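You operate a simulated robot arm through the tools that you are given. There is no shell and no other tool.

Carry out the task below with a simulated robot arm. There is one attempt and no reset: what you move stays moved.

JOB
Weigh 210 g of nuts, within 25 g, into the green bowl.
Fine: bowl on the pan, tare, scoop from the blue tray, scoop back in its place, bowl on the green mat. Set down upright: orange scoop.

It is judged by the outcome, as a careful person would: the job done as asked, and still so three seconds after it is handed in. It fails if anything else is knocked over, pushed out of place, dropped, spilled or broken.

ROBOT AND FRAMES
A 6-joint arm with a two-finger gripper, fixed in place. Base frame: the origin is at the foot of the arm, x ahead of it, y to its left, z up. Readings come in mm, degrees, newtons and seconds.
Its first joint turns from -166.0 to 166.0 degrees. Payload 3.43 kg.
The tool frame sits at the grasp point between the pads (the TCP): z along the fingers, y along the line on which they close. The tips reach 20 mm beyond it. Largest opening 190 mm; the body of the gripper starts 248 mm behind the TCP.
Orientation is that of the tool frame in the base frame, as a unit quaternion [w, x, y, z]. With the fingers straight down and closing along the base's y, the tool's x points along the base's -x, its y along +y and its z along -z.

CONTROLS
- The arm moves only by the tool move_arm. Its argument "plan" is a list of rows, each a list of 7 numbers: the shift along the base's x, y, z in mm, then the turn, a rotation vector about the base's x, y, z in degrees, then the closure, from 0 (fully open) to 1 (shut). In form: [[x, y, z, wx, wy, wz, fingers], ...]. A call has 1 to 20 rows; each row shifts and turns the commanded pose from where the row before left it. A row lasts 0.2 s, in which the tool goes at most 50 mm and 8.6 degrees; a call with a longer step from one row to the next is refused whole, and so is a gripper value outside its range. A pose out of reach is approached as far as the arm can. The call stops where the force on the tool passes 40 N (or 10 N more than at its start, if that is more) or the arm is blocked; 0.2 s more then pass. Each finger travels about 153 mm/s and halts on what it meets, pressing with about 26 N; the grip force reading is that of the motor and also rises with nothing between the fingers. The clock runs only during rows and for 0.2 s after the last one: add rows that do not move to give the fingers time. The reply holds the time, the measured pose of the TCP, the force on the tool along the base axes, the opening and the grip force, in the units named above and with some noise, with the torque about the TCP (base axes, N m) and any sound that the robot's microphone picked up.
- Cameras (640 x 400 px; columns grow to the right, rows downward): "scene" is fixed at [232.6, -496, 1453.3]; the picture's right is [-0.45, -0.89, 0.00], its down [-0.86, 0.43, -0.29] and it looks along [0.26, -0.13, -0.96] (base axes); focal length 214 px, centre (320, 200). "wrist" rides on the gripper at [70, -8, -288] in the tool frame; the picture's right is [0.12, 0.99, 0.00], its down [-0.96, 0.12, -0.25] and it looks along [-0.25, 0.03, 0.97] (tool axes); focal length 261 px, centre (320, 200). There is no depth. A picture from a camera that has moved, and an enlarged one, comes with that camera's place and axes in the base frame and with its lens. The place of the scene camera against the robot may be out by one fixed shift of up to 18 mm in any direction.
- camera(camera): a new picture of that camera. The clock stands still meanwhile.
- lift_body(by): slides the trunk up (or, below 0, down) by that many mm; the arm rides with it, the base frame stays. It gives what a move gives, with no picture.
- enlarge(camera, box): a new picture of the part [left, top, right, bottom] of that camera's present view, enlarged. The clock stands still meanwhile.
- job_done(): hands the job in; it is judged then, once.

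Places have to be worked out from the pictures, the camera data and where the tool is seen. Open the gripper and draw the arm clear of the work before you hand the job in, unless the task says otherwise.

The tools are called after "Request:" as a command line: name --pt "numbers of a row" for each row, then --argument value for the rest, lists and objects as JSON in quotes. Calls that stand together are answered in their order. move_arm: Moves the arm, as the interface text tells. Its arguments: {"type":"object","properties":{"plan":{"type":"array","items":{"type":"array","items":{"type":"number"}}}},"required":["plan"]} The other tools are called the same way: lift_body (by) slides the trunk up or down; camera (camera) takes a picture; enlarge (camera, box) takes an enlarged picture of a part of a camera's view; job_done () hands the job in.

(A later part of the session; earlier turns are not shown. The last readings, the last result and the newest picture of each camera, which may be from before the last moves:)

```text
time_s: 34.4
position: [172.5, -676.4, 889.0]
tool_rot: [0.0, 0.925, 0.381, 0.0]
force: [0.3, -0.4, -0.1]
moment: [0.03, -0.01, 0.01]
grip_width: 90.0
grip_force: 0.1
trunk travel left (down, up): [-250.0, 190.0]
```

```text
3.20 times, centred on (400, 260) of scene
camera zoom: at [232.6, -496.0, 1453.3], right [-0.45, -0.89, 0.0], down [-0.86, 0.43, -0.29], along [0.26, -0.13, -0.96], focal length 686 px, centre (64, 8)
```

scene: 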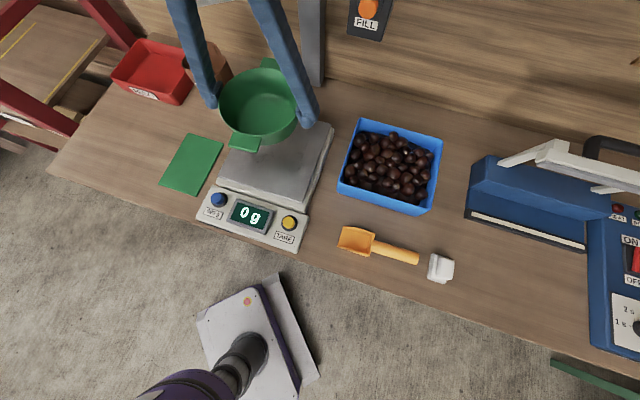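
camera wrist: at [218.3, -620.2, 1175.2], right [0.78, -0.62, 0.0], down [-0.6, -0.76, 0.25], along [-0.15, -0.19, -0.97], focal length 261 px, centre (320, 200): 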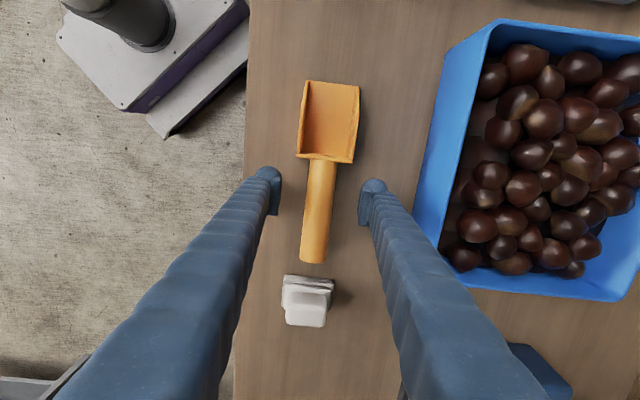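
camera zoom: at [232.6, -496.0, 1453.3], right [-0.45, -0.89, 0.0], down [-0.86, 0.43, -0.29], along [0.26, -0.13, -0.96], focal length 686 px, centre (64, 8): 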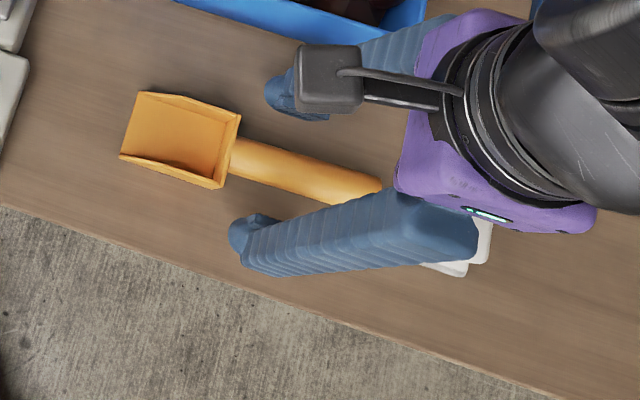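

The fingers straddle the handle just behind the blade. Closing on it.

Request:
move_arm --pt "0 0 0 0 0 0 0.7" --pt "0 0 0 0 0 0 0.8" --pt "0 0 0 0 0 0 0.86" --pt "0 0 0 0 0 0 1" --pt "0 0 0 0 0 0 1"

Request:
camera --camera "wrist"

```text
time_s: 35.6
position: [174.3, -675.8, 887.8]
tool_rot: [0.0, 0.925, 0.381, 0.0]
force: [-0.4, -0.6, 0.1]
moment: [-0.04, 0.05, -0.03]
grip_width: 30.5
grip_force: 26.1
trunk travel left (down, up): [-250.0, 190.0]
```

```text
taken
camera wrist: at [218.3, -620.0, 1175.3], right [0.78, -0.62, 0.0], down [-0.6, -0.76, 0.25], along [-0.15, -0.19, -0.97], focal length 261 px, centre (320, 200)
```

wrist: 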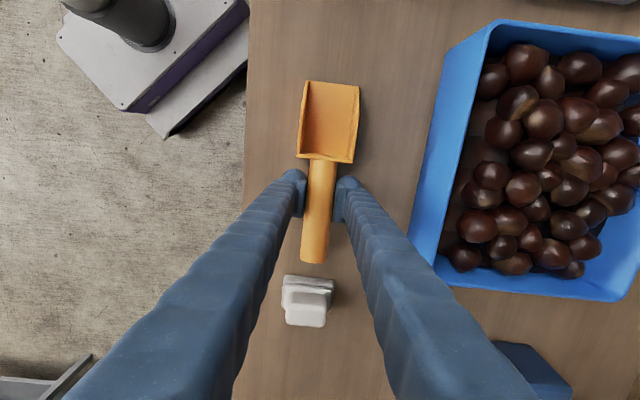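

Scoop handle gripped (30.5 mm). Lifting straight up and checking that the scoop stays level in the grip.

Request:
move_arm --pt "0 0 15 0 0 0 1" --pt "0 0 30 0 0 0 1" --pt "0 0 45 0 0 0 1" --pt "0 0 45 0 0 0 1" --pt "0 0 0 0 0 0 1"

Request:
camera --camera "wrist"

Request:
enlarge --camera "scene" --box '[300, 100, 500, 300]'

```text
time_s: 36.8
position: [170.4, -674.3, 1026.4]
tool_rot: [0.0, 0.924, 0.381, 0.0]
force: [-0.5, 0.7, -1.0]
moment: [-0.12, 0.04, 0.03]
grip_width: 30.5
grip_force: 26.0
trunk travel left (down, up): [-250.0, 190.0]
```

```text
taken
camera wrist: at [216.2, -618.5, 1311.9], right [0.78, -0.62, 0.0], down [-0.6, -0.76, 0.25], along [-0.15, -0.19, -0.97], focal length 261 px, centre (320, 200)
```

wrist: 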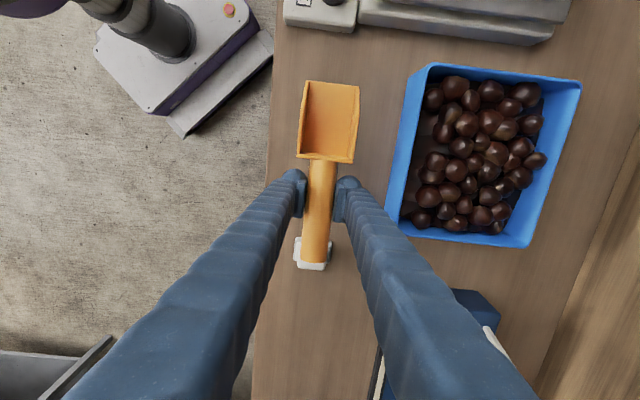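

```text
2.00 times, centred on (400, 200) of scene
camera zoom: at [232.6, -496.0, 1453.3], right [-0.45, -0.89, 0.0], down [-0.86, 0.43, -0.29], along [0.26, -0.13, -0.96], focal length 429 px, centre (160, 200)
```

zoom: 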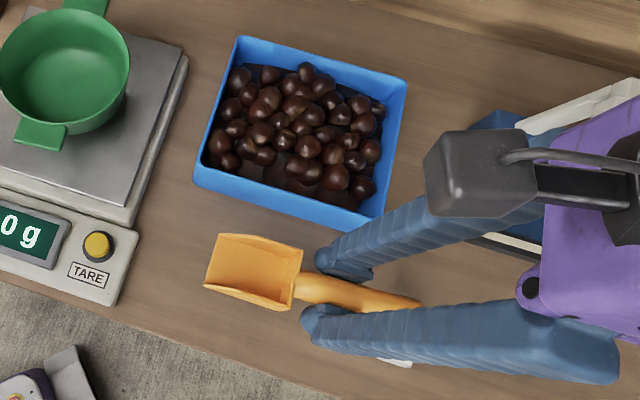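

The scoop is held firmly and level. Now I'll move over the tray while tilting the blade tip down 45°, staying well above the rim, and look.

Request:
move_arm --pt "16.8 -25.3 20 0 0 0 1" --pt "16.8 -25.3 20 -3.98 3.98 0 1" --pt "16.8 -25.3 15 -3.98 3.98 0 1" --pt "16.8 -25.3 10 -3.98 3.98 0 1" --pt "16.8 -25.3 10 -3.98 3.98 0 1" --pt "16.8 -25.3 10 -3.98 3.98 0 1" --pt "16.8 -25.3 10 -3.98 3.98 0 1" --pt "16.8 -25.3 0 -3.98 3.98 0 1" --pt "0 0 0 -3.98 3.98 0 1" --pt "0 0 0 0 0 0 1"

Request:
camera --camera "wrist"

Request:
enlarge --camera "scene" --box '[260, 60, 500, 300]'

```text
time_s: 39.0
position: [307.5, -876.4, 1117.4]
tool_rot: [0.148, 0.854, 0.352, -0.355]
force: [1.3, 0.2, -0.4]
moment: [-0.06, 0.05, 0.05]
grip_width: 30.3
grip_force: 26.0
trunk travel left (down, up): [-250.0, 190.0]
```

```text
taken
camera wrist: at [482.1, -692.6, 1270.7], right [0.76, -0.64, -0.08], down [-0.28, -0.44, 0.86], along [-0.59, -0.63, -0.51], focal length 261 px, centre (320, 200)
```

wrist: 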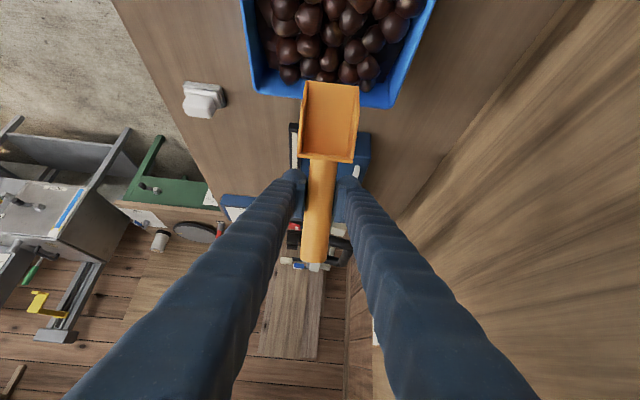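

```text
1.67 times, centred on (380, 180) of scene
camera zoom: at [232.6, -496.0, 1453.3], right [-0.45, -0.89, 0.0], down [-0.86, 0.43, -0.29], along [0.26, -0.13, -0.96], focal length 358 px, centre (220, 233)
```

zoom: 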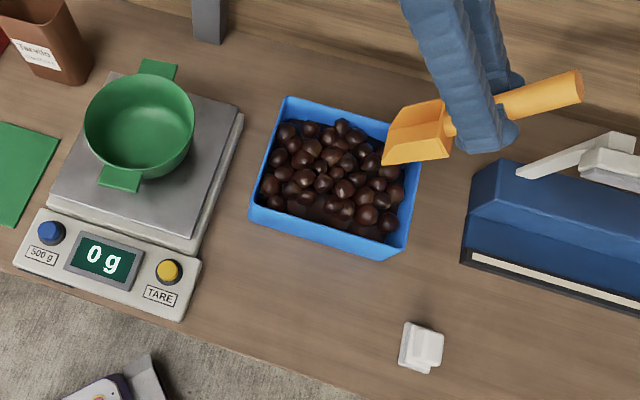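

The tilted blade is above the −l end of the tray. Descending into the nuts carefully while watching forces.

Request:
move_arm --pt "0 0 -40 0 0 0 1" --pt "0 0 -40 0 0 0 1" --pt "0 0 -20 0 0 0 1" --pt "0 0 -10 0 0 0 1" --pt "0 0 -6 0 0 0 1"

Request:
enlarge --camera "scene" --box '[320, 90, 480, 230]'

Request:
camera --camera "wrist"

```text
time_s: 40.2
position: [307.4, -878.4, 1001.1]
tool_rot: [0.147, 0.854, 0.352, -0.354]
force: [-0.5, -0.1, -1.7]
moment: [-0.02, 0.04, 0.02]
grip_width: 30.4
grip_force: 26.1
trunk travel left (down, up): [-250.0, 190.0]
```

```text
2.86 times, centred on (400, 160) of scene
camera zoom: at [232.6, -496.0, 1453.3], right [-0.45, -0.89, 0.0], down [-0.86, 0.43, -0.29], along [0.26, -0.13, -0.96], focal length 613 px, centre (91, 314)
```

zoom: 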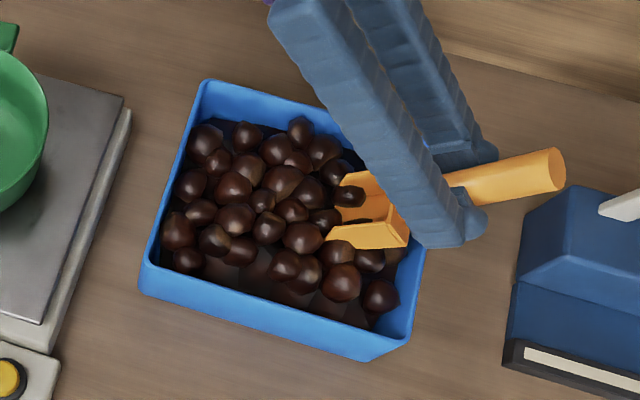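

```text
taken
camera wrist: at [481.9, -693.6, 1155.0], right [0.76, -0.64, -0.08], down [-0.28, -0.44, 0.86], along [-0.59, -0.63, -0.51], focal length 261 px, centre (320, 200)
```

wrist: 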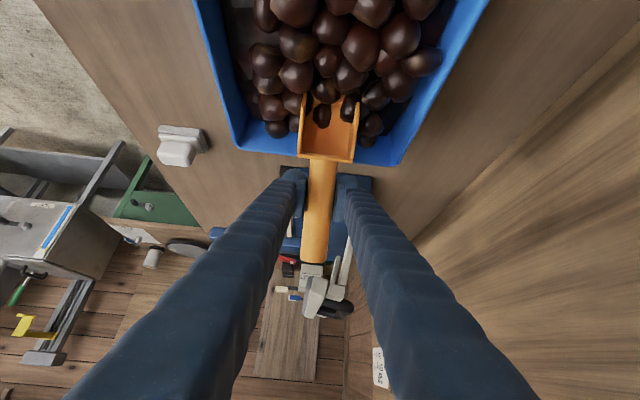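

The blade tip is among the nuts with negligible force. Continuing down toward the tray floor slowly.

Request:
move_arm --pt "0 0 -6 0 0 0 1" --pt "0 0 -5 0 0 0 1" --pt "0 0 -4 0 0 0 1" --pt "0 0 -3 0 0 0 1"

Request:
enlarge --camera "scene" --box '[320, 90, 480, 230]'

```text
time_s: 41.2
position: [308.2, -878.5, 983.8]
tool_rot: [0.147, 0.854, 0.352, -0.353]
force: [0.4, 0.0, -1.6]
moment: [-0.02, 0.05, -0.01]
grip_width: 30.5
grip_force: 26.3
trunk travel left (down, up): [-250.0, 190.0]
```

```text
2.86 times, centred on (400, 160) of scene
camera zoom: at [232.6, -496.0, 1453.3], right [-0.45, -0.89, 0.0], down [-0.86, 0.43, -0.29], along [0.26, -0.13, -0.96], focal length 613 px, centre (91, 314)
```

zoom: 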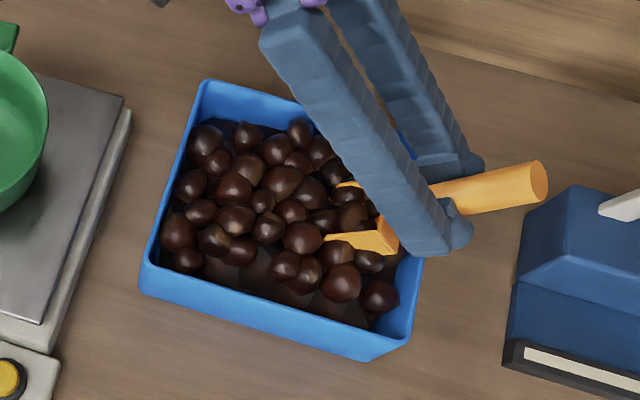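

Tip is about 13 mm above the tray floor with no resistance. Now pushing forward along the tray in small steps, watching the horizontal force so the tray isn't shoved.

Request:
move_arm --pt "5.7 5.7 -2 0 0 0 1" --pt "5.7 5.7 -2 0 0 0 1" --pt "5.7 5.7 0 0 0 0 1"

Request:
enlarge --camera "scene" --box '[320, 90, 480, 230]'

Request:
camera --camera "wrist"

```text
time_s: 42.0
position: [325.1, -860.7, 981.0]
tool_rot: [0.148, 0.853, 0.353, -0.354]
force: [-0.3, -0.2, -1.2]
moment: [-0.03, 0.08, -0.01]
grip_width: 30.7
grip_force: 26.1
trunk travel left (down, up): [-250.0, 190.0]
```

```text
2.86 times, centred on (400, 160) of scene
camera zoom: at [232.6, -496.0, 1453.3], right [-0.45, -0.89, 0.0], down [-0.86, 0.43, -0.29], along [0.26, -0.13, -0.96], focal length 613 px, centre (91, 314)
```

zoom: 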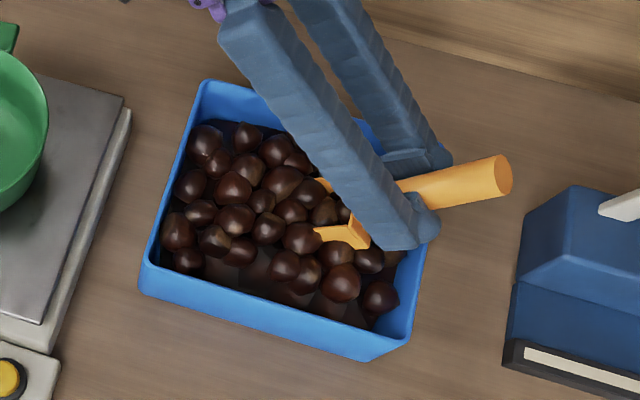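

```text
taken
camera wrist: at [498.9, -675.5, 1132.9], right [0.76, -0.64, -0.08], down [-0.28, -0.44, 0.86], along [-0.59, -0.63, -0.51], focal length 261 px, centre (320, 200)
```

wrist: 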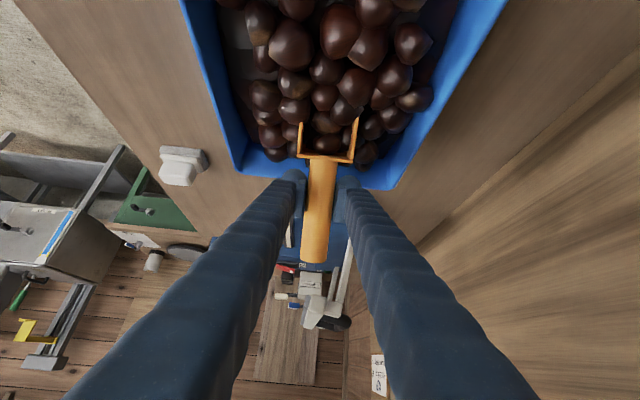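

Nuts are filling the blade with almost no resistance. Now advancing a bit more while levelling the blade and lifting inside the tray.

Request:
move_arm --pt "-2.7 -2.7 -9.9 5.657 -5.657 0 1" --pt "-1.6 -1.6 -9.9 5.657 -5.657 0 1" --pt "-3.2 -3.2 -3.8 5.657 -5.657 0 1" --pt "-3.8 -3.8 2.6 5.657 -5.657 0 1" --pt "-5.7 -5.7 5.3 5.657 -5.657 0 1" --pt "-4.1 -4.1 7.3 5.657 -5.657 0 1" --pt "0 0 10 0 0 0 1" --pt "0 0 0 0 0 0 1"

Request:
enlarge --camera "scene" --box '[320, 90, 480, 230]'

Request:
camera --camera "wrist"

```text
time_s: 43.8
position: [302.8, -881.3, 983.2]
tool_rot: [-0.01, 0.924, 0.381, 0.024]
force: [0.3, 0.8, -1.4]
moment: [-0.18, 0.13, -0.01]
grip_width: 30.5
grip_force: 25.2
trunk travel left (down, up): [-250.0, 190.0]
```

```text
2.86 times, centred on (400, 160) of scene
camera zoom: at [232.6, -496.0, 1453.3], right [-0.45, -0.89, 0.0], down [-0.86, 0.43, -0.29], along [0.26, -0.13, -0.96], focal length 613 px, centre (91, 314)
```

zoom: 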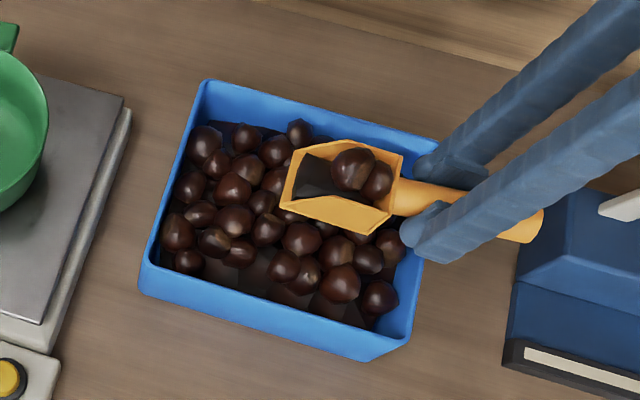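

```text
taken
camera wrist: at [336.8, -835.9, 1273.0], right [0.78, -0.62, 0.01], down [-0.61, -0.77, 0.2], along [-0.12, -0.16, -0.98], focal length 261 px, centre (320, 200)
```

wrist: 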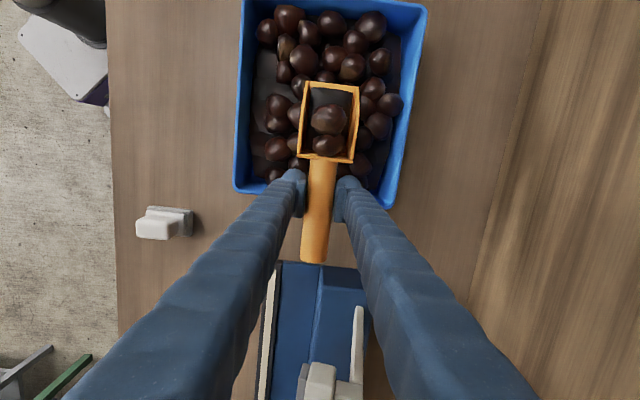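

The blade holds a couple of nuts at the back. Let me zoom to count.

Request:
enlarge --camera "wrist" --box '[230, 0, 430, 220]'

Request:
enlarge --camera "scene" --box '[380, 110, 440, 160]'

```text
1.82 times, centred on (330, 110) of wrist
camera zoom: at [336.8, -835.9, 1273.0], right [0.78, -0.62, 0.01], down [-0.61, -0.77, 0.2], along [-0.12, -0.16, -0.98], focal length 474 px, centre (302, 364)
```

zoom: 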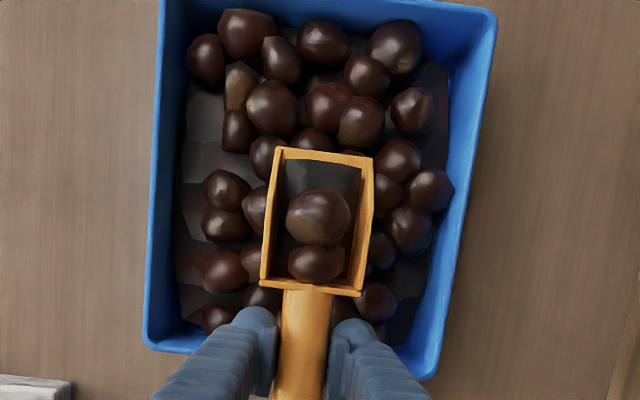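

```text
8.00 times, centred on (410, 135) of scene
camera zoom: at [232.6, -496.0, 1453.3], right [-0.45, -0.89, 0.0], down [-0.86, 0.43, -0.29], along [0.26, -0.13, -0.96], focal length 1716 px, centre (-400, 720)
```

zoom: 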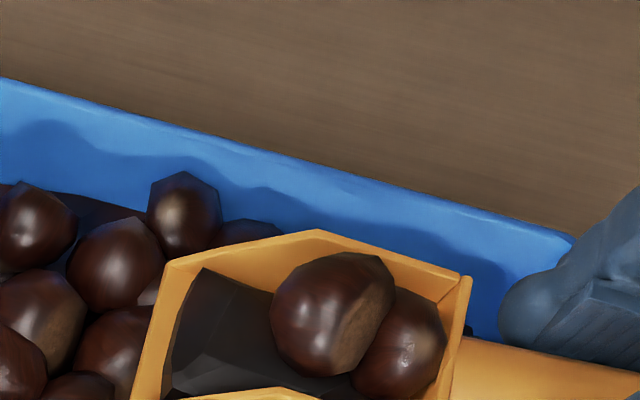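

The blade holds nuts plus a dark layer of product beneath. I'll lift, tilt the tip up slightly for safe carrying, and move toward the bowl on the scale.

Request:
move_arm --pt "0 0 20 3.54 -3.54 0 1" --pt "0 0 35 3.54 -3.54 0 1" --pt "0 0 35 0 0 0 1" --pt "4 6.4 15 0 0 0 1" --pt "9 14.4 0 0 0 0 1" --pt "13 20.8 0 0 0 0 1" --pt "14 22.4 0 0 0 0 1" --pt "14 22.4 0 0 0 0 1" --pt "14 22.4 0 0 0 0 1" --pt "14 22.4 0 0 0 0 1" --pt "14 22.4 0 0 0 0 1" --pt "14 22.4 0 0 0 0 1" --pt "14 22.4 0 0 0 0 1" --pt "13 20.8 0 0 0 0 1" --pt "9 14.4 0 0 0 0 1" --pt "6 9.6 0 0 0 0 1" --pt "3 4.8 0 0 0 0 1" --pt "0 0 0 0 0 0 1"

Request:
enlarge --camera "scene" --box '[200, 60, 460, 260]'

Request:
camera --camera "wrist"

```text
time_s: 47.6
position: [456.4, -634.7, 1085.5]
tool_rot: [-0.044, 0.919, 0.378, 0.105]
force: [0.8, 0.9, -2.5]
moment: [-0.12, 0.12, -0.01]
grip_width: 30.4
grip_force: 26.4
trunk travel left (down, up): [-250.0, 190.0]
```

```text
2.00 times, centred on (330, 160) of scene
camera zoom: at [232.6, -496.0, 1453.3], right [-0.45, -0.89, 0.0], down [-0.86, 0.43, -0.29], along [0.26, -0.13, -0.96], focal length 429 px, centre (300, 280)
```

zoom: 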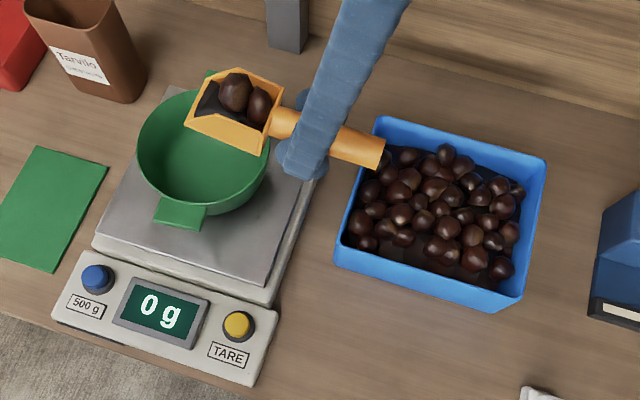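

```text
taken
camera wrist: at [454.7, -625.8, 1381.8], right [0.78, -0.62, 0.03], down [-0.62, -0.78, 0.02], along [0.0, -0.04, -1.0], focal length 261 px, centre (320, 200)
```

wrist: 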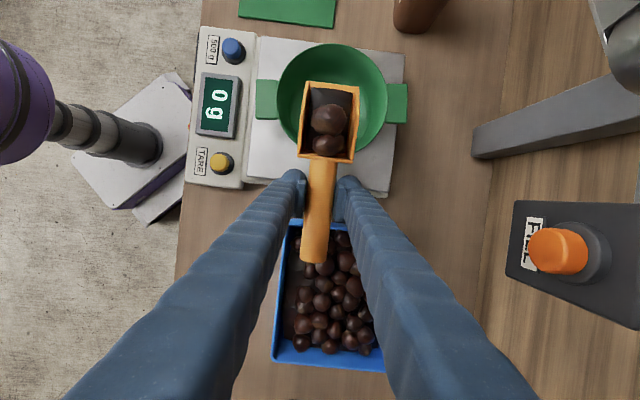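

The tip is centred over the bowl. Pouring: tilting the blade tip down in steps while lowering the tip to just inside the rim.

Request:
move_arm --pt "1.84 1.84 -2.8 -5.657 5.657 0 1" --pt "3.6 3.6 -2.1 -5.657 5.657 0 1" --pt "5.4 5.4 -3 -5.657 5.657 0 1" --pt "6.9 6.9 2.8 -5.657 5.657 0 1" --pt "8.5 8.5 7.2 -5.657 5.657 0 1" --pt "9.8 9.8 7.4 -5.657 5.657 0 1" --pt "10.9 10.9 8.4 -5.657 5.657 0 1" --pt "11.8 11.8 8.1 -5.657 5.657 0 1" --pt "12.5 12.5 5.8 -5.657 5.657 0 1" --pt "0 0 0 0 0 0 1" --pt "0 0 0 0 0 0 1" --pt "0 0 0 0 0 0 1"

Request:
enlarge --camera "scene" --box '[200, 60, 460, 260]'

Request:
camera --camera "wrist"

```text
time_s: 50.2
position: [530.7, -562.5, 1119.1]
tool_rot: [0.189, 0.804, 0.332, -0.456]
force: [-0.2, 0.4, -1.6]
moment: [-0.08, 0.0, -0.03]
grip_width: 30.6
grip_force: 26.0
trunk travel left (down, up): [-250.0, 190.0]
```

```text
2.00 times, centred on (330, 160) of scene
camera zoom: at [232.6, -496.0, 1453.3], right [-0.45, -0.89, 0.0], down [-0.86, 0.43, -0.29], along [0.26, -0.13, -0.96], focal length 429 px, centre (300, 280)
```

zoom: 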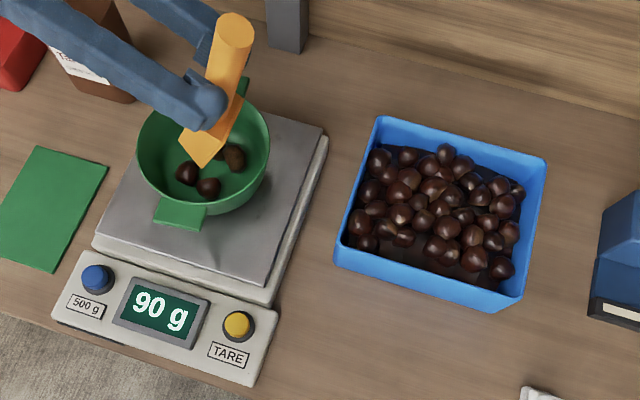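

```text
taken
camera wrist: at [725.0, -357.7, 1205.5], right [0.74, -0.66, -0.1], down [-0.12, -0.28, 0.95], along [-0.66, -0.7, -0.29], focal length 261 px, centre (320, 200)
```

wrist: 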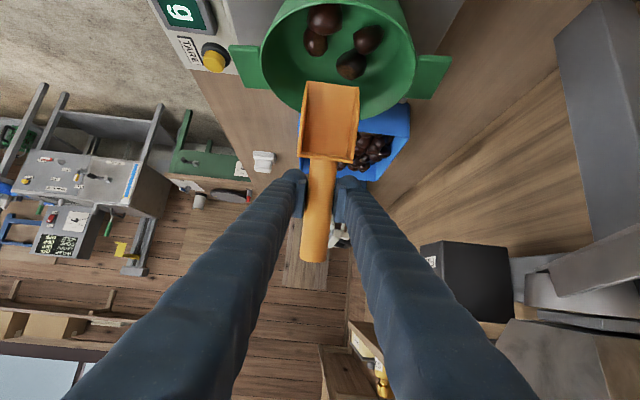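

The scale reads 90 g after the first pour. Let me zoom on the bowl contents and verify the blade is empty.

Request:
enlarge --camera "wrist" --box '[220, 0, 460, 180]'

Request:
enlarge --camera "scene" --box '[330, 100, 480, 230]'

```text
2.22 times, centred on (340, 90) of wrist
camera zoom: at [725.0, -357.7, 1205.5], right [0.74, -0.66, -0.1], down [-0.12, -0.28, 0.95], along [-0.66, -0.7, -0.29], focal length 579 px, centre (276, 444)
```

zoom: 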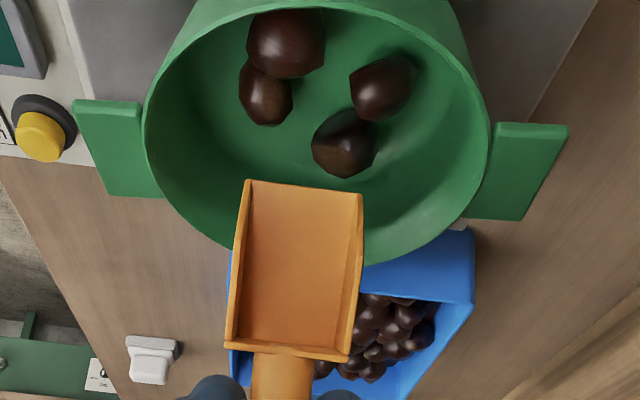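

```text
3.08 times, centred on (405, 165) of scene
camera zoom: at [232.6, -496.0, 1453.3], right [-0.45, -0.89, 0.0], down [-0.86, 0.43, -0.29], along [0.26, -0.13, -0.96], focal length 660 px, centre (58, 308)
```

zoom: 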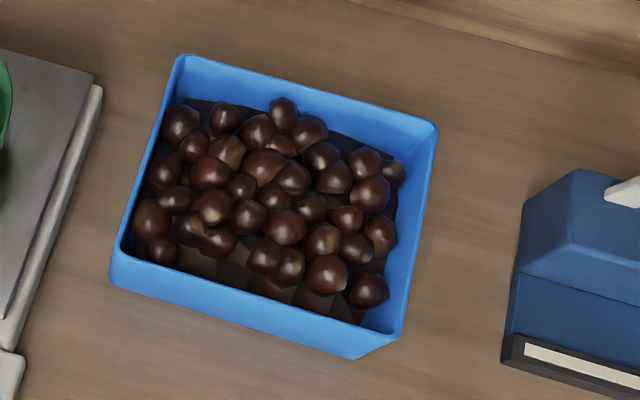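

Four nuts make ~90 g, so about 22 g each; I need roughly 5 more nuts. The blade is empty, so I return to the tray along the reverse direction for a second scoop, in a slightly fuller lane.

Request:
move_arm --pt "0 0 30 0 0 0 1" --pt "0 0 30 0 0 0 1" --pt "-21.8 -31.9 0 0 0 0 1" --pt "-21.8 -31.9 0 4.95 -4.95 0 1" --pt "-21.8 -31.9 0 4.95 -4.95 0 1" --pt "-21.8 -31.9 0 0 0 0 1" --pt "-21.8 -31.9 -15 0 0 0 1" --pt "-21.8 -31.9 -15 0 0 0 1" --pt "-21.8 -31.9 -15 0 0 0 1" --pt "-21.8 -31.9 -15 0 0 0 1" --pt "-21.8 -31.9 -15 0 0 0 1" --pt "-22.1 -31.5 -15 0 0 0 1" --pt "0 0 0 0 0 0 1"

Request:
camera --camera "wrist"

Request:
camera --camera "scene"

```text
time_s: 53.0
position: [308.8, -884.5, 1088.0]
tool_rot: [0.147, 0.854, 0.353, -0.354]
force: [0.0, -0.1, -1.4]
moment: [0.0, 0.05, -0.01]
grip_width: 30.4
grip_force: 26.1
trunk travel left (down, up): [-250.0, 190.0]
```

```text
taken
camera wrist: at [484.8, -699.0, 1241.5], right [0.76, -0.64, -0.08], down [-0.28, -0.44, 0.86], along [-0.59, -0.63, -0.51], focal length 261 px, centre (320, 200)
```

wrist: 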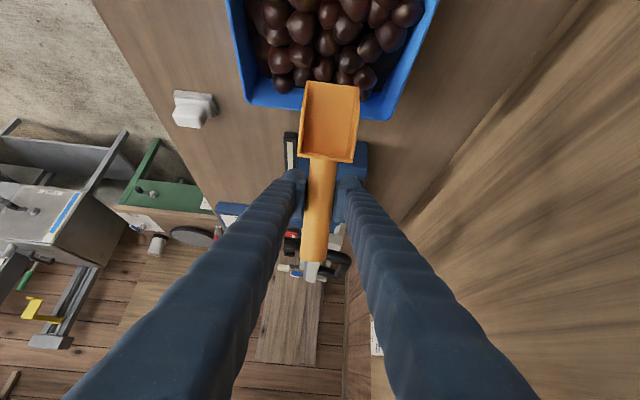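

```text
taken
```

scene: 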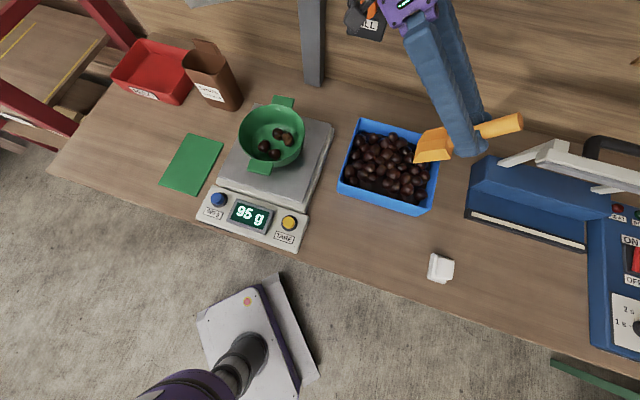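

Scale now steady at 95 g. Blade is aligned (F≈12, tip L≈-48); I'll shift 5 mm off the wall and descend into the nuts.

Request:
move_arm --pt "3.5 3.5 -30 0 0 0 1" --pt "0 0 -30 0 0 0 1" --pt "0 0 -15 0 0 0 1" --pt "0 0 -10 0 0 0 1" --pt "0 0 -8 0 0 0 1" --pt "0 0 -6 0 0 0 1" --pt "0 0 -5 0 0 0 1"

Request:
camera --camera "wrist"

```text
time_s: 54.6
position: [313.9, -877.5, 984.9]
tool_rot: [0.147, 0.854, 0.353, -0.354]
force: [-0.2, -0.2, -1.0]
moment: [-0.02, 0.04, -0.03]
grip_width: 30.4
grip_force: 26.3
trunk travel left (down, up): [-250.0, 190.0]
```

```text
taken
camera wrist: at [489.8, -692.7, 1137.2], right [0.76, -0.64, -0.08], down [-0.28, -0.44, 0.86], along [-0.59, -0.63, -0.51], focal length 261 px, centre (320, 200)
```

wrist: 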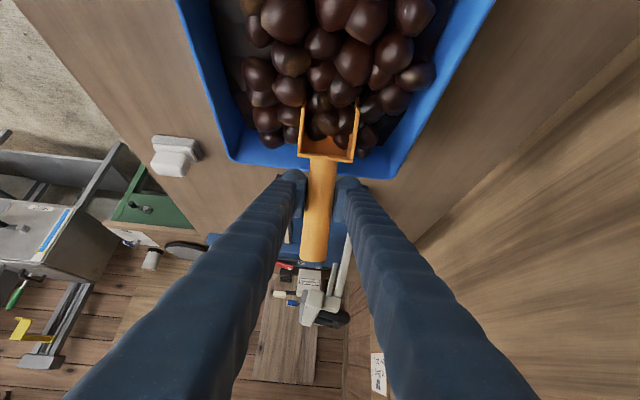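

Blade is in the nuts with no resistance. Pushing forward now.

Request:
move_arm --pt "5.7 5.7 -2 0 0 0 1" --pt "5.7 5.7 -1 0 0 0 1" --pt "5.7 5.7 0 0 0 0 1" --pt "5.7 5.7 0 0 0 0 1"

Request:
camera --camera "wrist"

Request:
enlarge --camera "scene" --box '[320, 90, 480, 230]'

```text
time_s: 55.6
position: [337.2, -855.5, 980.7]
tool_rot: [0.147, 0.854, 0.354, -0.353]
force: [-0.4, 0.2, -2.2]
moment: [-0.07, 0.05, -0.04]
grip_width: 30.5
grip_force: 26.1
trunk travel left (down, up): [-250.0, 190.0]
```

```text
taken
camera wrist: at [512.3, -670.2, 1134.0], right [0.76, -0.64, -0.08], down [-0.28, -0.44, 0.86], along [-0.59, -0.63, -0.51], focal length 261 px, centre (320, 200)
```

wrist: 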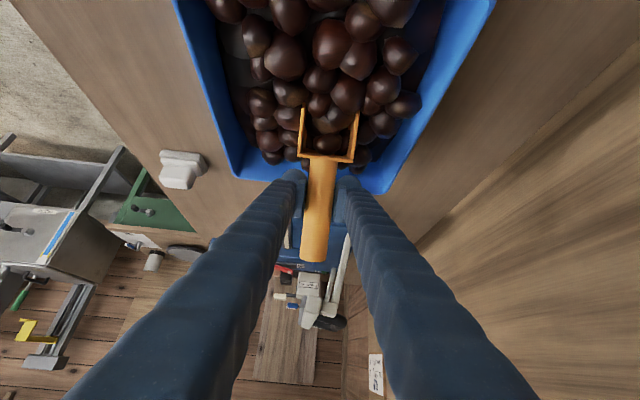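

```text
2.86 times, centred on (400, 160) of scene
camera zoom: at [232.6, -496.0, 1453.3], right [-0.45, -0.89, 0.0], down [-0.86, 0.43, -0.29], along [0.26, -0.13, -0.96], focal length 613 px, centre (91, 314)
```

zoom: 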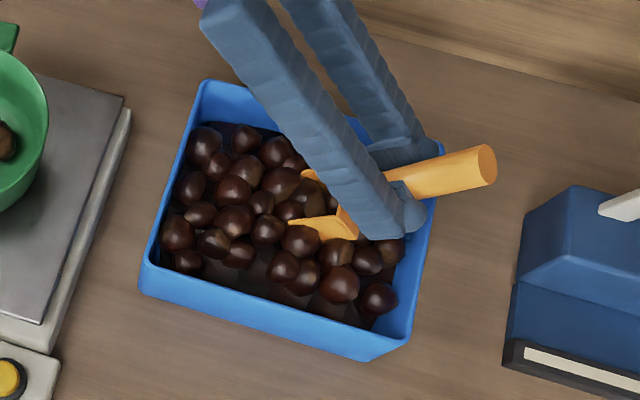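

Little resistance; nuts are riding into the blade. I'll go a bit further, then level and lift as before.

Request:
move_arm --pt "5.7 5.7 0 0 0 0 1" --pt "-2.7 -2.7 -9.9 5.657 -5.657 0 1" --pt "-1.6 -1.6 -9.9 5.657 -5.657 0 1" --pt "-3.2 -3.2 -3.8 5.657 -5.657 0 1" --pt "-3.8 -3.8 2.6 5.657 -5.657 0 1" --pt "-5.7 -5.7 5.3 5.657 -5.657 0 1" --pt "-4.1 -4.1 7.3 5.657 -5.657 0 1" --pt "-2.5 -2.5 5 3.54 -3.54 0 1" --pt "-2.5 -2.5 5 3.54 -3.54 0 1" --pt "0 0 15 0 0 0 1" --pt "0 0 0 0 0 0 1"

Request:
enlarge --camera "wrist" --box '[230, 0, 430, 220]'

Request:
enlarge --camera "scene" --box '[340, 90, 460, 210]'

```text
time_s: 58.0
position: [317.4, -873.9, 999.3]
tool_rot: [-0.043, 0.918, 0.379, 0.104]
force: [0.3, 0.8, -1.9]
moment: [-0.23, 0.18, 0.01]
grip_width: 30.7
grip_force: 25.5
trunk travel left (down, up): [-250.0, 190.0]
```

```text
1.82 times, centred on (330, 110) of wrist
camera zoom: at [315.3, -866.4, 1295.1], right [0.78, -0.62, 0.03], down [-0.62, -0.78, 0.02], along [0.01, -0.04, -1.0], focal length 474 px, centre (302, 364)
```

zoom: 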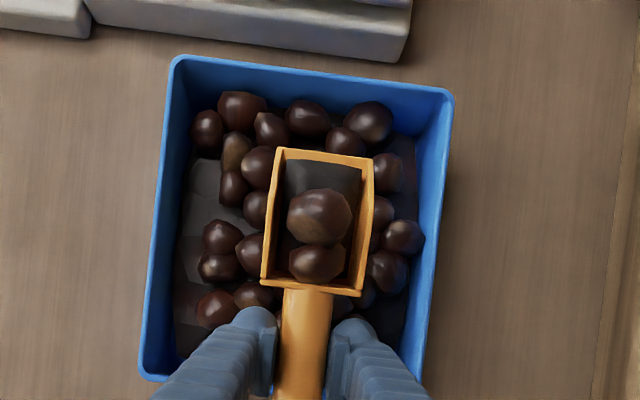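

```text
3.33 times, centred on (400, 150) of scene
camera zoom: at [232.6, -496.0, 1453.3], right [-0.45, -0.89, 0.0], down [-0.86, 0.43, -0.29], along [0.26, -0.13, -0.96], focal length 715 px, centre (53, 367)
```

zoom: 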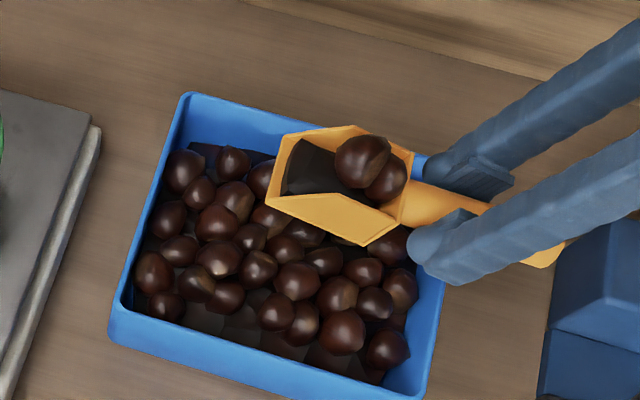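

The blade holds a similar load to before. Carrying it to the bowl along the same path.

Request:
move_arm --pt "0 0 25 0 0 0 1" --pt "0 0 35 0 0 0 1" --pt "0 0 20 0 0 0 1" --pt "3.5 6 6.5 0 0 0 1" --pt "8 13.7 0 0 0 0 1" --pt "12 20.6 0 0 0 0 1" --pt "13 22.3 0 0 0 0 1" --pt "13 22.3 0 0 0 0 1" --pt "13 22.3 0 0 0 0 1" --pt "13 22.3 0 0 0 0 1" --pt "13 22.3 0 0 0 0 1" --pt "13 22.3 0 0 0 0 1" --pt "13 22.3 0 0 0 0 1" --pt "11 18.8 0 0 0 0 1" --pt "8 13.7 0 0 0 0 1" --pt "5 8.6 0 0 0 0 1" --pt "2.1 3.4 0 0 0 0 1" --pt "0 0 0 0 0 0 1"

Request:
camera --camera "wrist"

```text
time_s: 61.8
position: [458.7, -634.4, 1085.1]
tool_rot: [-0.044, 0.919, 0.379, 0.104]
force: [0.1, -0.2, -2.7]
moment: [-0.13, 0.16, 0.04]
grip_width: 30.7
grip_force: 26.0
trunk travel left (down, up): [-250.0, 190.0]
```

```text
taken
camera wrist: at [455.5, -626.0, 1379.9], right [0.78, -0.62, 0.03], down [-0.62, -0.78, 0.02], along [0.0, -0.04, -1.0], focal length 261 px, centre (320, 200)
```

wrist: 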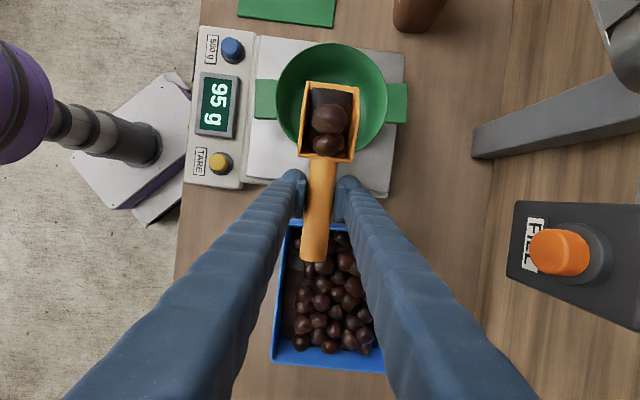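

In position; display steady at 95 g. I'll tilt in stages this time to learn at which angle the nuts leave, starting with ~27°.

Request:
move_arm --pt "1.84 1.84 -2.8 -5.657 5.657 0 1" --pt "3.6 3.6 -2.1 -5.657 5.657 0 1" --pt "5.4 5.4 -3 -5.657 5.657 0 1" --pt "6.9 6.9 2.8 -5.657 5.657 0 1" --pt "8.5 8.5 7.2 -5.657 5.657 0 1" --pt "0 0 0 0 0 0 1" --pt "0 0 0 0 0 0 1"

Request:
enlarge --camera "scene" --box '[180, 60, 340, 260]'

```text
time_s: 63.4
position: [484.6, -609.9, 1087.1]
tool_rot: [0.089, 0.899, 0.37, -0.217]
force: [0.1, 0.2, -1.0]
moment: [0.0, 0.07, -0.03]
grip_width: 30.7
grip_force: 26.2
trunk travel left (down, up): [-250.0, 190.0]
```

```text
2.00 times, centred on (260, 160) of scene
camera zoom: at [232.6, -496.0, 1453.3], right [-0.45, -0.89, 0.0], down [-0.86, 0.43, -0.29], along [0.26, -0.13, -0.96], focal length 429 px, centre (440, 280)
```

zoom: 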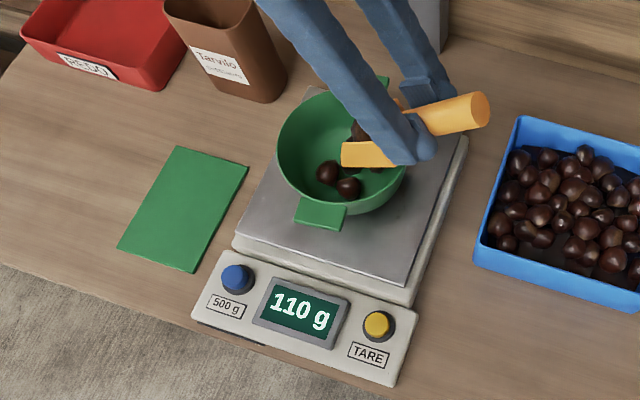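

Display climbing to 110 g at 27°. I'll hold still to see whether it settles or continues.

Request:
move_arm --pt "0 0 0 0 0 0 1" --pt "0 0 0 0 0 0 1" --pt "0 0 0 0 0 0 1" --pt "0 0 0 0 0 0 1"

Request:
enlarge --camera "scene" --box '[180, 60, 340, 260]'

Request:
camera --camera "wrist"

```text
time_s: 64.4
position: [484.5, -608.6, 1086.7]
tool_rot: [0.088, 0.899, 0.37, -0.216]
force: [-0.1, 0.4, -2.1]
moment: [-0.07, 0.07, -0.01]
grip_width: 30.7
grip_force: 25.9
trunk travel left (down, up): [-250.0, 190.0]
```

```text
2.00 times, centred on (260, 160) of scene
camera zoom: at [232.6, -496.0, 1453.3], right [-0.45, -0.89, 0.0], down [-0.86, 0.43, -0.29], along [0.26, -0.13, -0.96], focal length 429 px, centre (440, 280)
```

zoom: 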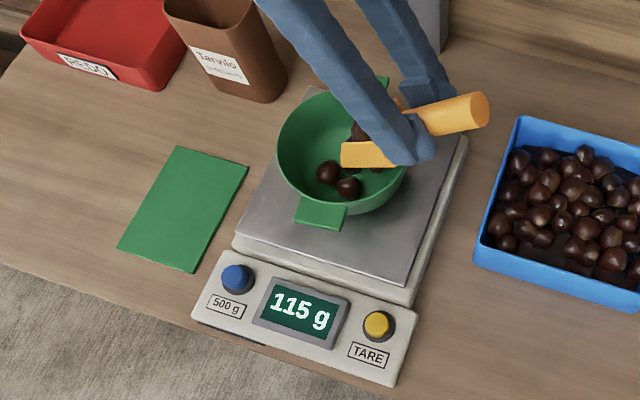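

```text
taken
camera wrist: at [616.4, -466.4, 1311.2], right [0.78, -0.63, -0.05], down [-0.45, -0.61, 0.66], along [-0.45, -0.49, -0.75], focal length 261 px, centre (320, 200)
```

wrist: 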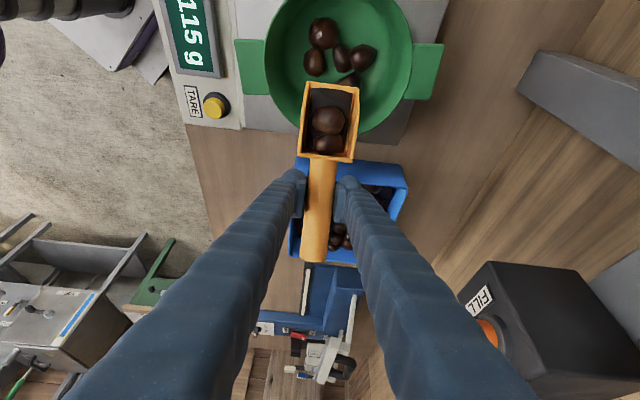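

At 27° one nut left (115 g), so pouring can be metered. I'll empty the rest of this scoop now.

Request:
move_arm --pt "9.8 9.8 7.4 -5.657 5.657 0 1" --pt "10.9 10.9 8.4 -5.657 5.657 0 1" --pt "11.8 11.8 8.1 -5.657 5.657 0 1" --pt "12.5 12.5 5.8 -5.657 5.657 0 1" --pt "0 0 0 0 0 0 1" --pt "0 0 0 0 0 0 1" --pt "0 0 0 0 0 0 1" --pt "0 0 0 0 0 0 1" --pt "0 0 0 0 0 0 1" --pt "0 0 0 0 0 0 1"

Request:
enlarge --camera "scene" --box '[180, 60, 340, 260]'

Request:
enlarge --camera "wrist" --box '[220, 0, 460, 180]'

```text
time_s: 66.6
position: [531.3, -562.8, 1116.2]
tool_rot: [0.189, 0.804, 0.332, -0.455]
force: [0.0, -0.8, -1.9]
moment: [-0.01, 0.01, -0.01]
grip_width: 30.3
grip_force: 26.3
trunk travel left (down, up): [-250.0, 190.0]
```

```text
2.00 times, centred on (260, 160) of scene
camera zoom: at [232.6, -496.0, 1453.3], right [-0.45, -0.89, 0.0], down [-0.86, 0.43, -0.29], along [0.26, -0.13, -0.96], focal length 429 px, centre (440, 280)
```

zoom: 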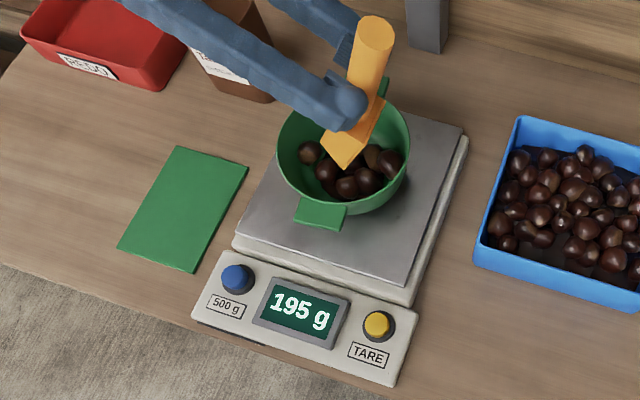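

```text
2.22 times, centred on (340, 90) of wrist
camera zoom: at [725.9, -357.5, 1203.3], right [0.74, -0.66, -0.1], down [-0.12, -0.28, 0.95], along [-0.66, -0.7, -0.29], focal length 579 px, centre (276, 444)
```

zoom: 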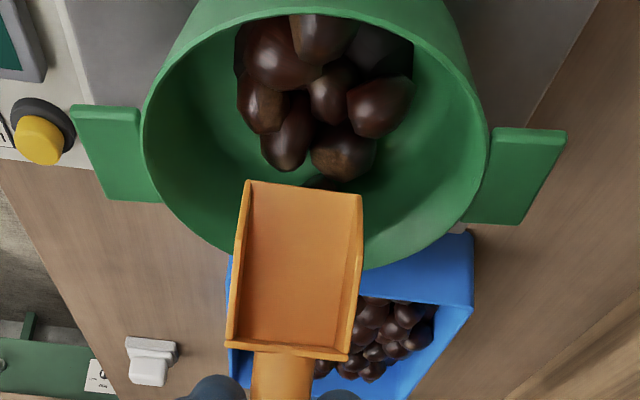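

Display reads 195 g, already within tolerance. I'll lift the scoop clear and re-read after it settles.

Request:
move_arm --pt "0 0 30 0 0 0 1" --pt "0 0 30 0 0 0 1" --pt "-15 -20 0 4.95 -4.95 0 1" --pt "-21.8 -31.9 0 4.95 -4.95 0 1" --pt "0 0 0 0 0 0 1" --pt "0 0 0 0 0 0 1" --pt "0 0 0 0 0 0 1" --pt "0 0 0 0 0 0 1"

Request:
enlarge --camera "scene" --box '[180, 60, 340, 260]'

Request:
camera --camera "wrist"

```text
time_s: 68.4
position: [492.0, -615.4, 1176.0]
tool_rot: [0.147, 0.854, 0.352, -0.354]
force: [0.3, 0.4, -1.5]
moment: [-0.04, 0.04, 0.01]
grip_width: 30.7
grip_force: 26.0
trunk travel left (down, up): [-250.0, 190.0]
```

```text
2.00 times, centred on (260, 160) of scene
camera zoom: at [232.6, -496.0, 1453.3], right [-0.45, -0.89, 0.0], down [-0.86, 0.43, -0.29], along [0.26, -0.13, -0.96], focal length 429 px, centre (440, 280)
```

zoom: 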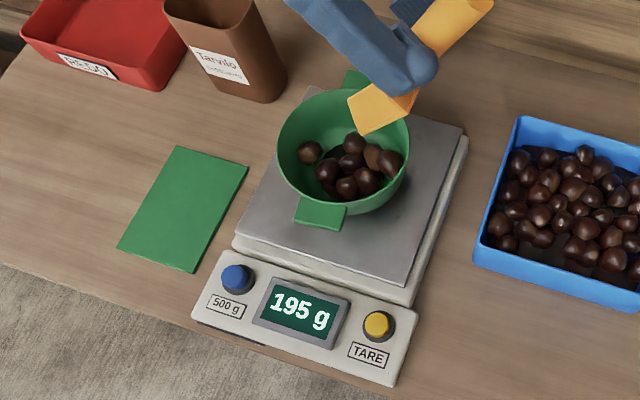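

```text
taken
camera wrist: at [666.4, -430.8, 1329.8], right [0.76, -0.64, -0.08], down [-0.28, -0.44, 0.86], along [-0.59, -0.63, -0.51], focal length 261 px, centre (320, 200)
```

wrist: 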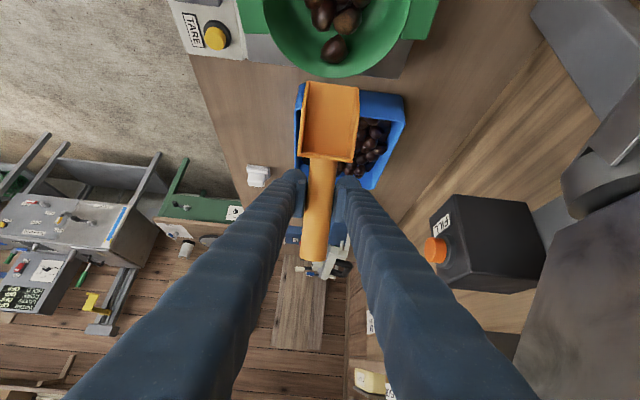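

The scale is steady at 195 g (target 210 ± 25) and the blade is empty, so I accept this. Now I'll level the scoop and carry it back above its original spot.

Request:
move_arm --pt "-39.9 -7.55 -10 3.98 -3.98 0 1" --pt "-39.9 -7.55 -10 3.98 -3.98 0 1" --pt "-39.9 -7.55 -10 3.98 -3.98 0 1" --pt "-39.9 -7.55 -10 3.98 -3.98 0 1" --pt "-39.9 -7.55 -10 3.98 -3.98 0 1" --pt "-39.9 -7.55 -10 3.98 -3.98 0 1" --pt "-39.9 -7.55 -10 3.98 -3.98 0 1" --pt "-39.9 -7.55 -10 3.98 -3.98 0 1" --pt "0 0 -40 0 0 0 1" --pt "0 0 -40 0 0 0 1" --pt "0 0 0 0 0 0 1"

Request:
camera --camera "wrist"

Request:
camera --camera "scene"

```text
time_s: 70.8
position: [171.8, -675.3, 1014.1]
tool_rot: [0.0, 0.924, 0.382, 0.0]
force: [-0.6, -0.1, -1.9]
moment: [0.02, 0.01, -0.03]
grip_width: 30.4
grip_force: 26.5
trunk travel left (down, up): [-250.0, 190.0]
```

```text
taken
camera wrist: at [217.2, -620.3, 1302.6], right [0.78, -0.62, 0.0], down [-0.6, -0.76, 0.25], along [-0.15, -0.19, -0.97], focal length 261 px, centre (320, 200)
```

wrist: 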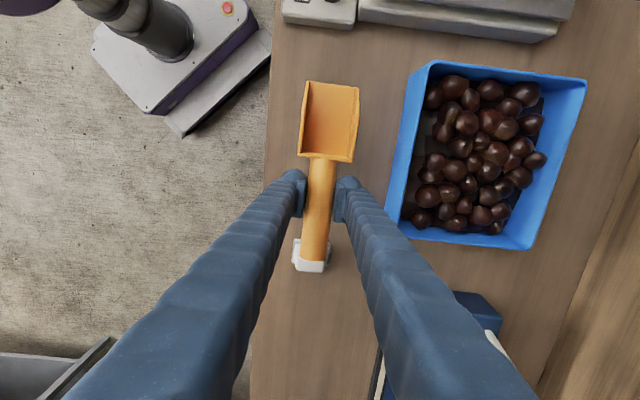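

```text
taken
```

scene: 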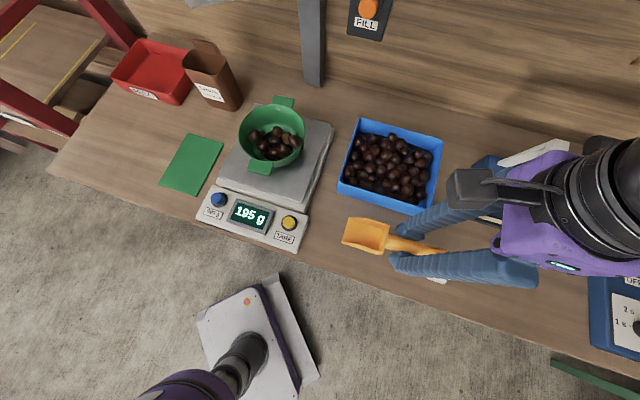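

The scoop is level and directly above its original spot; scale still 195 g. Lowering it gently to the table.

Request:
move_arm --pt "0 0 -40 0 0 0 1" --pt "0 0 -40 0 0 0 1" --pt "0 0 -25 0 0 0 1" --pt "0 0 -13 0 0 0 1" --pt "0 0 -5 0 0 0 1" --pt "0 0 -3 0 0 0 1" --pt "0 0 -1.3 0 0 0 1" --pt "0 0 0 0 0 0 1"

Request:
camera --camera "wrist"

```text
time_s: 72.6
position: [172.0, -675.3, 890.0]
tool_rot: [0.001, 0.924, 0.382, 0.0]
force: [-4.2, -1.9, 16.1]
moment: [0.4, -0.37, 0.08]
grip_width: 30.8
grip_force: 25.6
trunk travel left (down, up): [-250.0, 190.0]
```

```text
taken
camera wrist: at [217.1, -619.5, 1176.9], right [0.78, -0.62, 0.0], down [-0.6, -0.76, 0.25], along [-0.15, -0.2, -0.97], focal length 261 px, centre (320, 200)
```

wrist: 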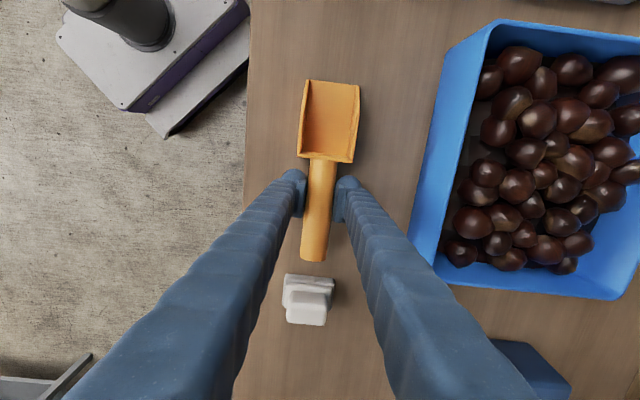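

Contact with the table (16 N). I'll back off a touch to relieve the load, then open to 90 mm.

Request:
move_arm --pt "0 0 1 0 0 0 1" --pt "0 0 0 0 0 0 1"

```text
time_s: 73.2
position: [172.7, -673.8, 889.4]
tool_rot: [0.0, 0.925, 0.381, 0.0]
force: [0.6, -0.6, 0.9]
moment: [-0.09, -0.03, -0.05]
grip_width: 30.6
grip_force: 26.1
trunk travel left (down, up): [-250.0, 190.0]
```

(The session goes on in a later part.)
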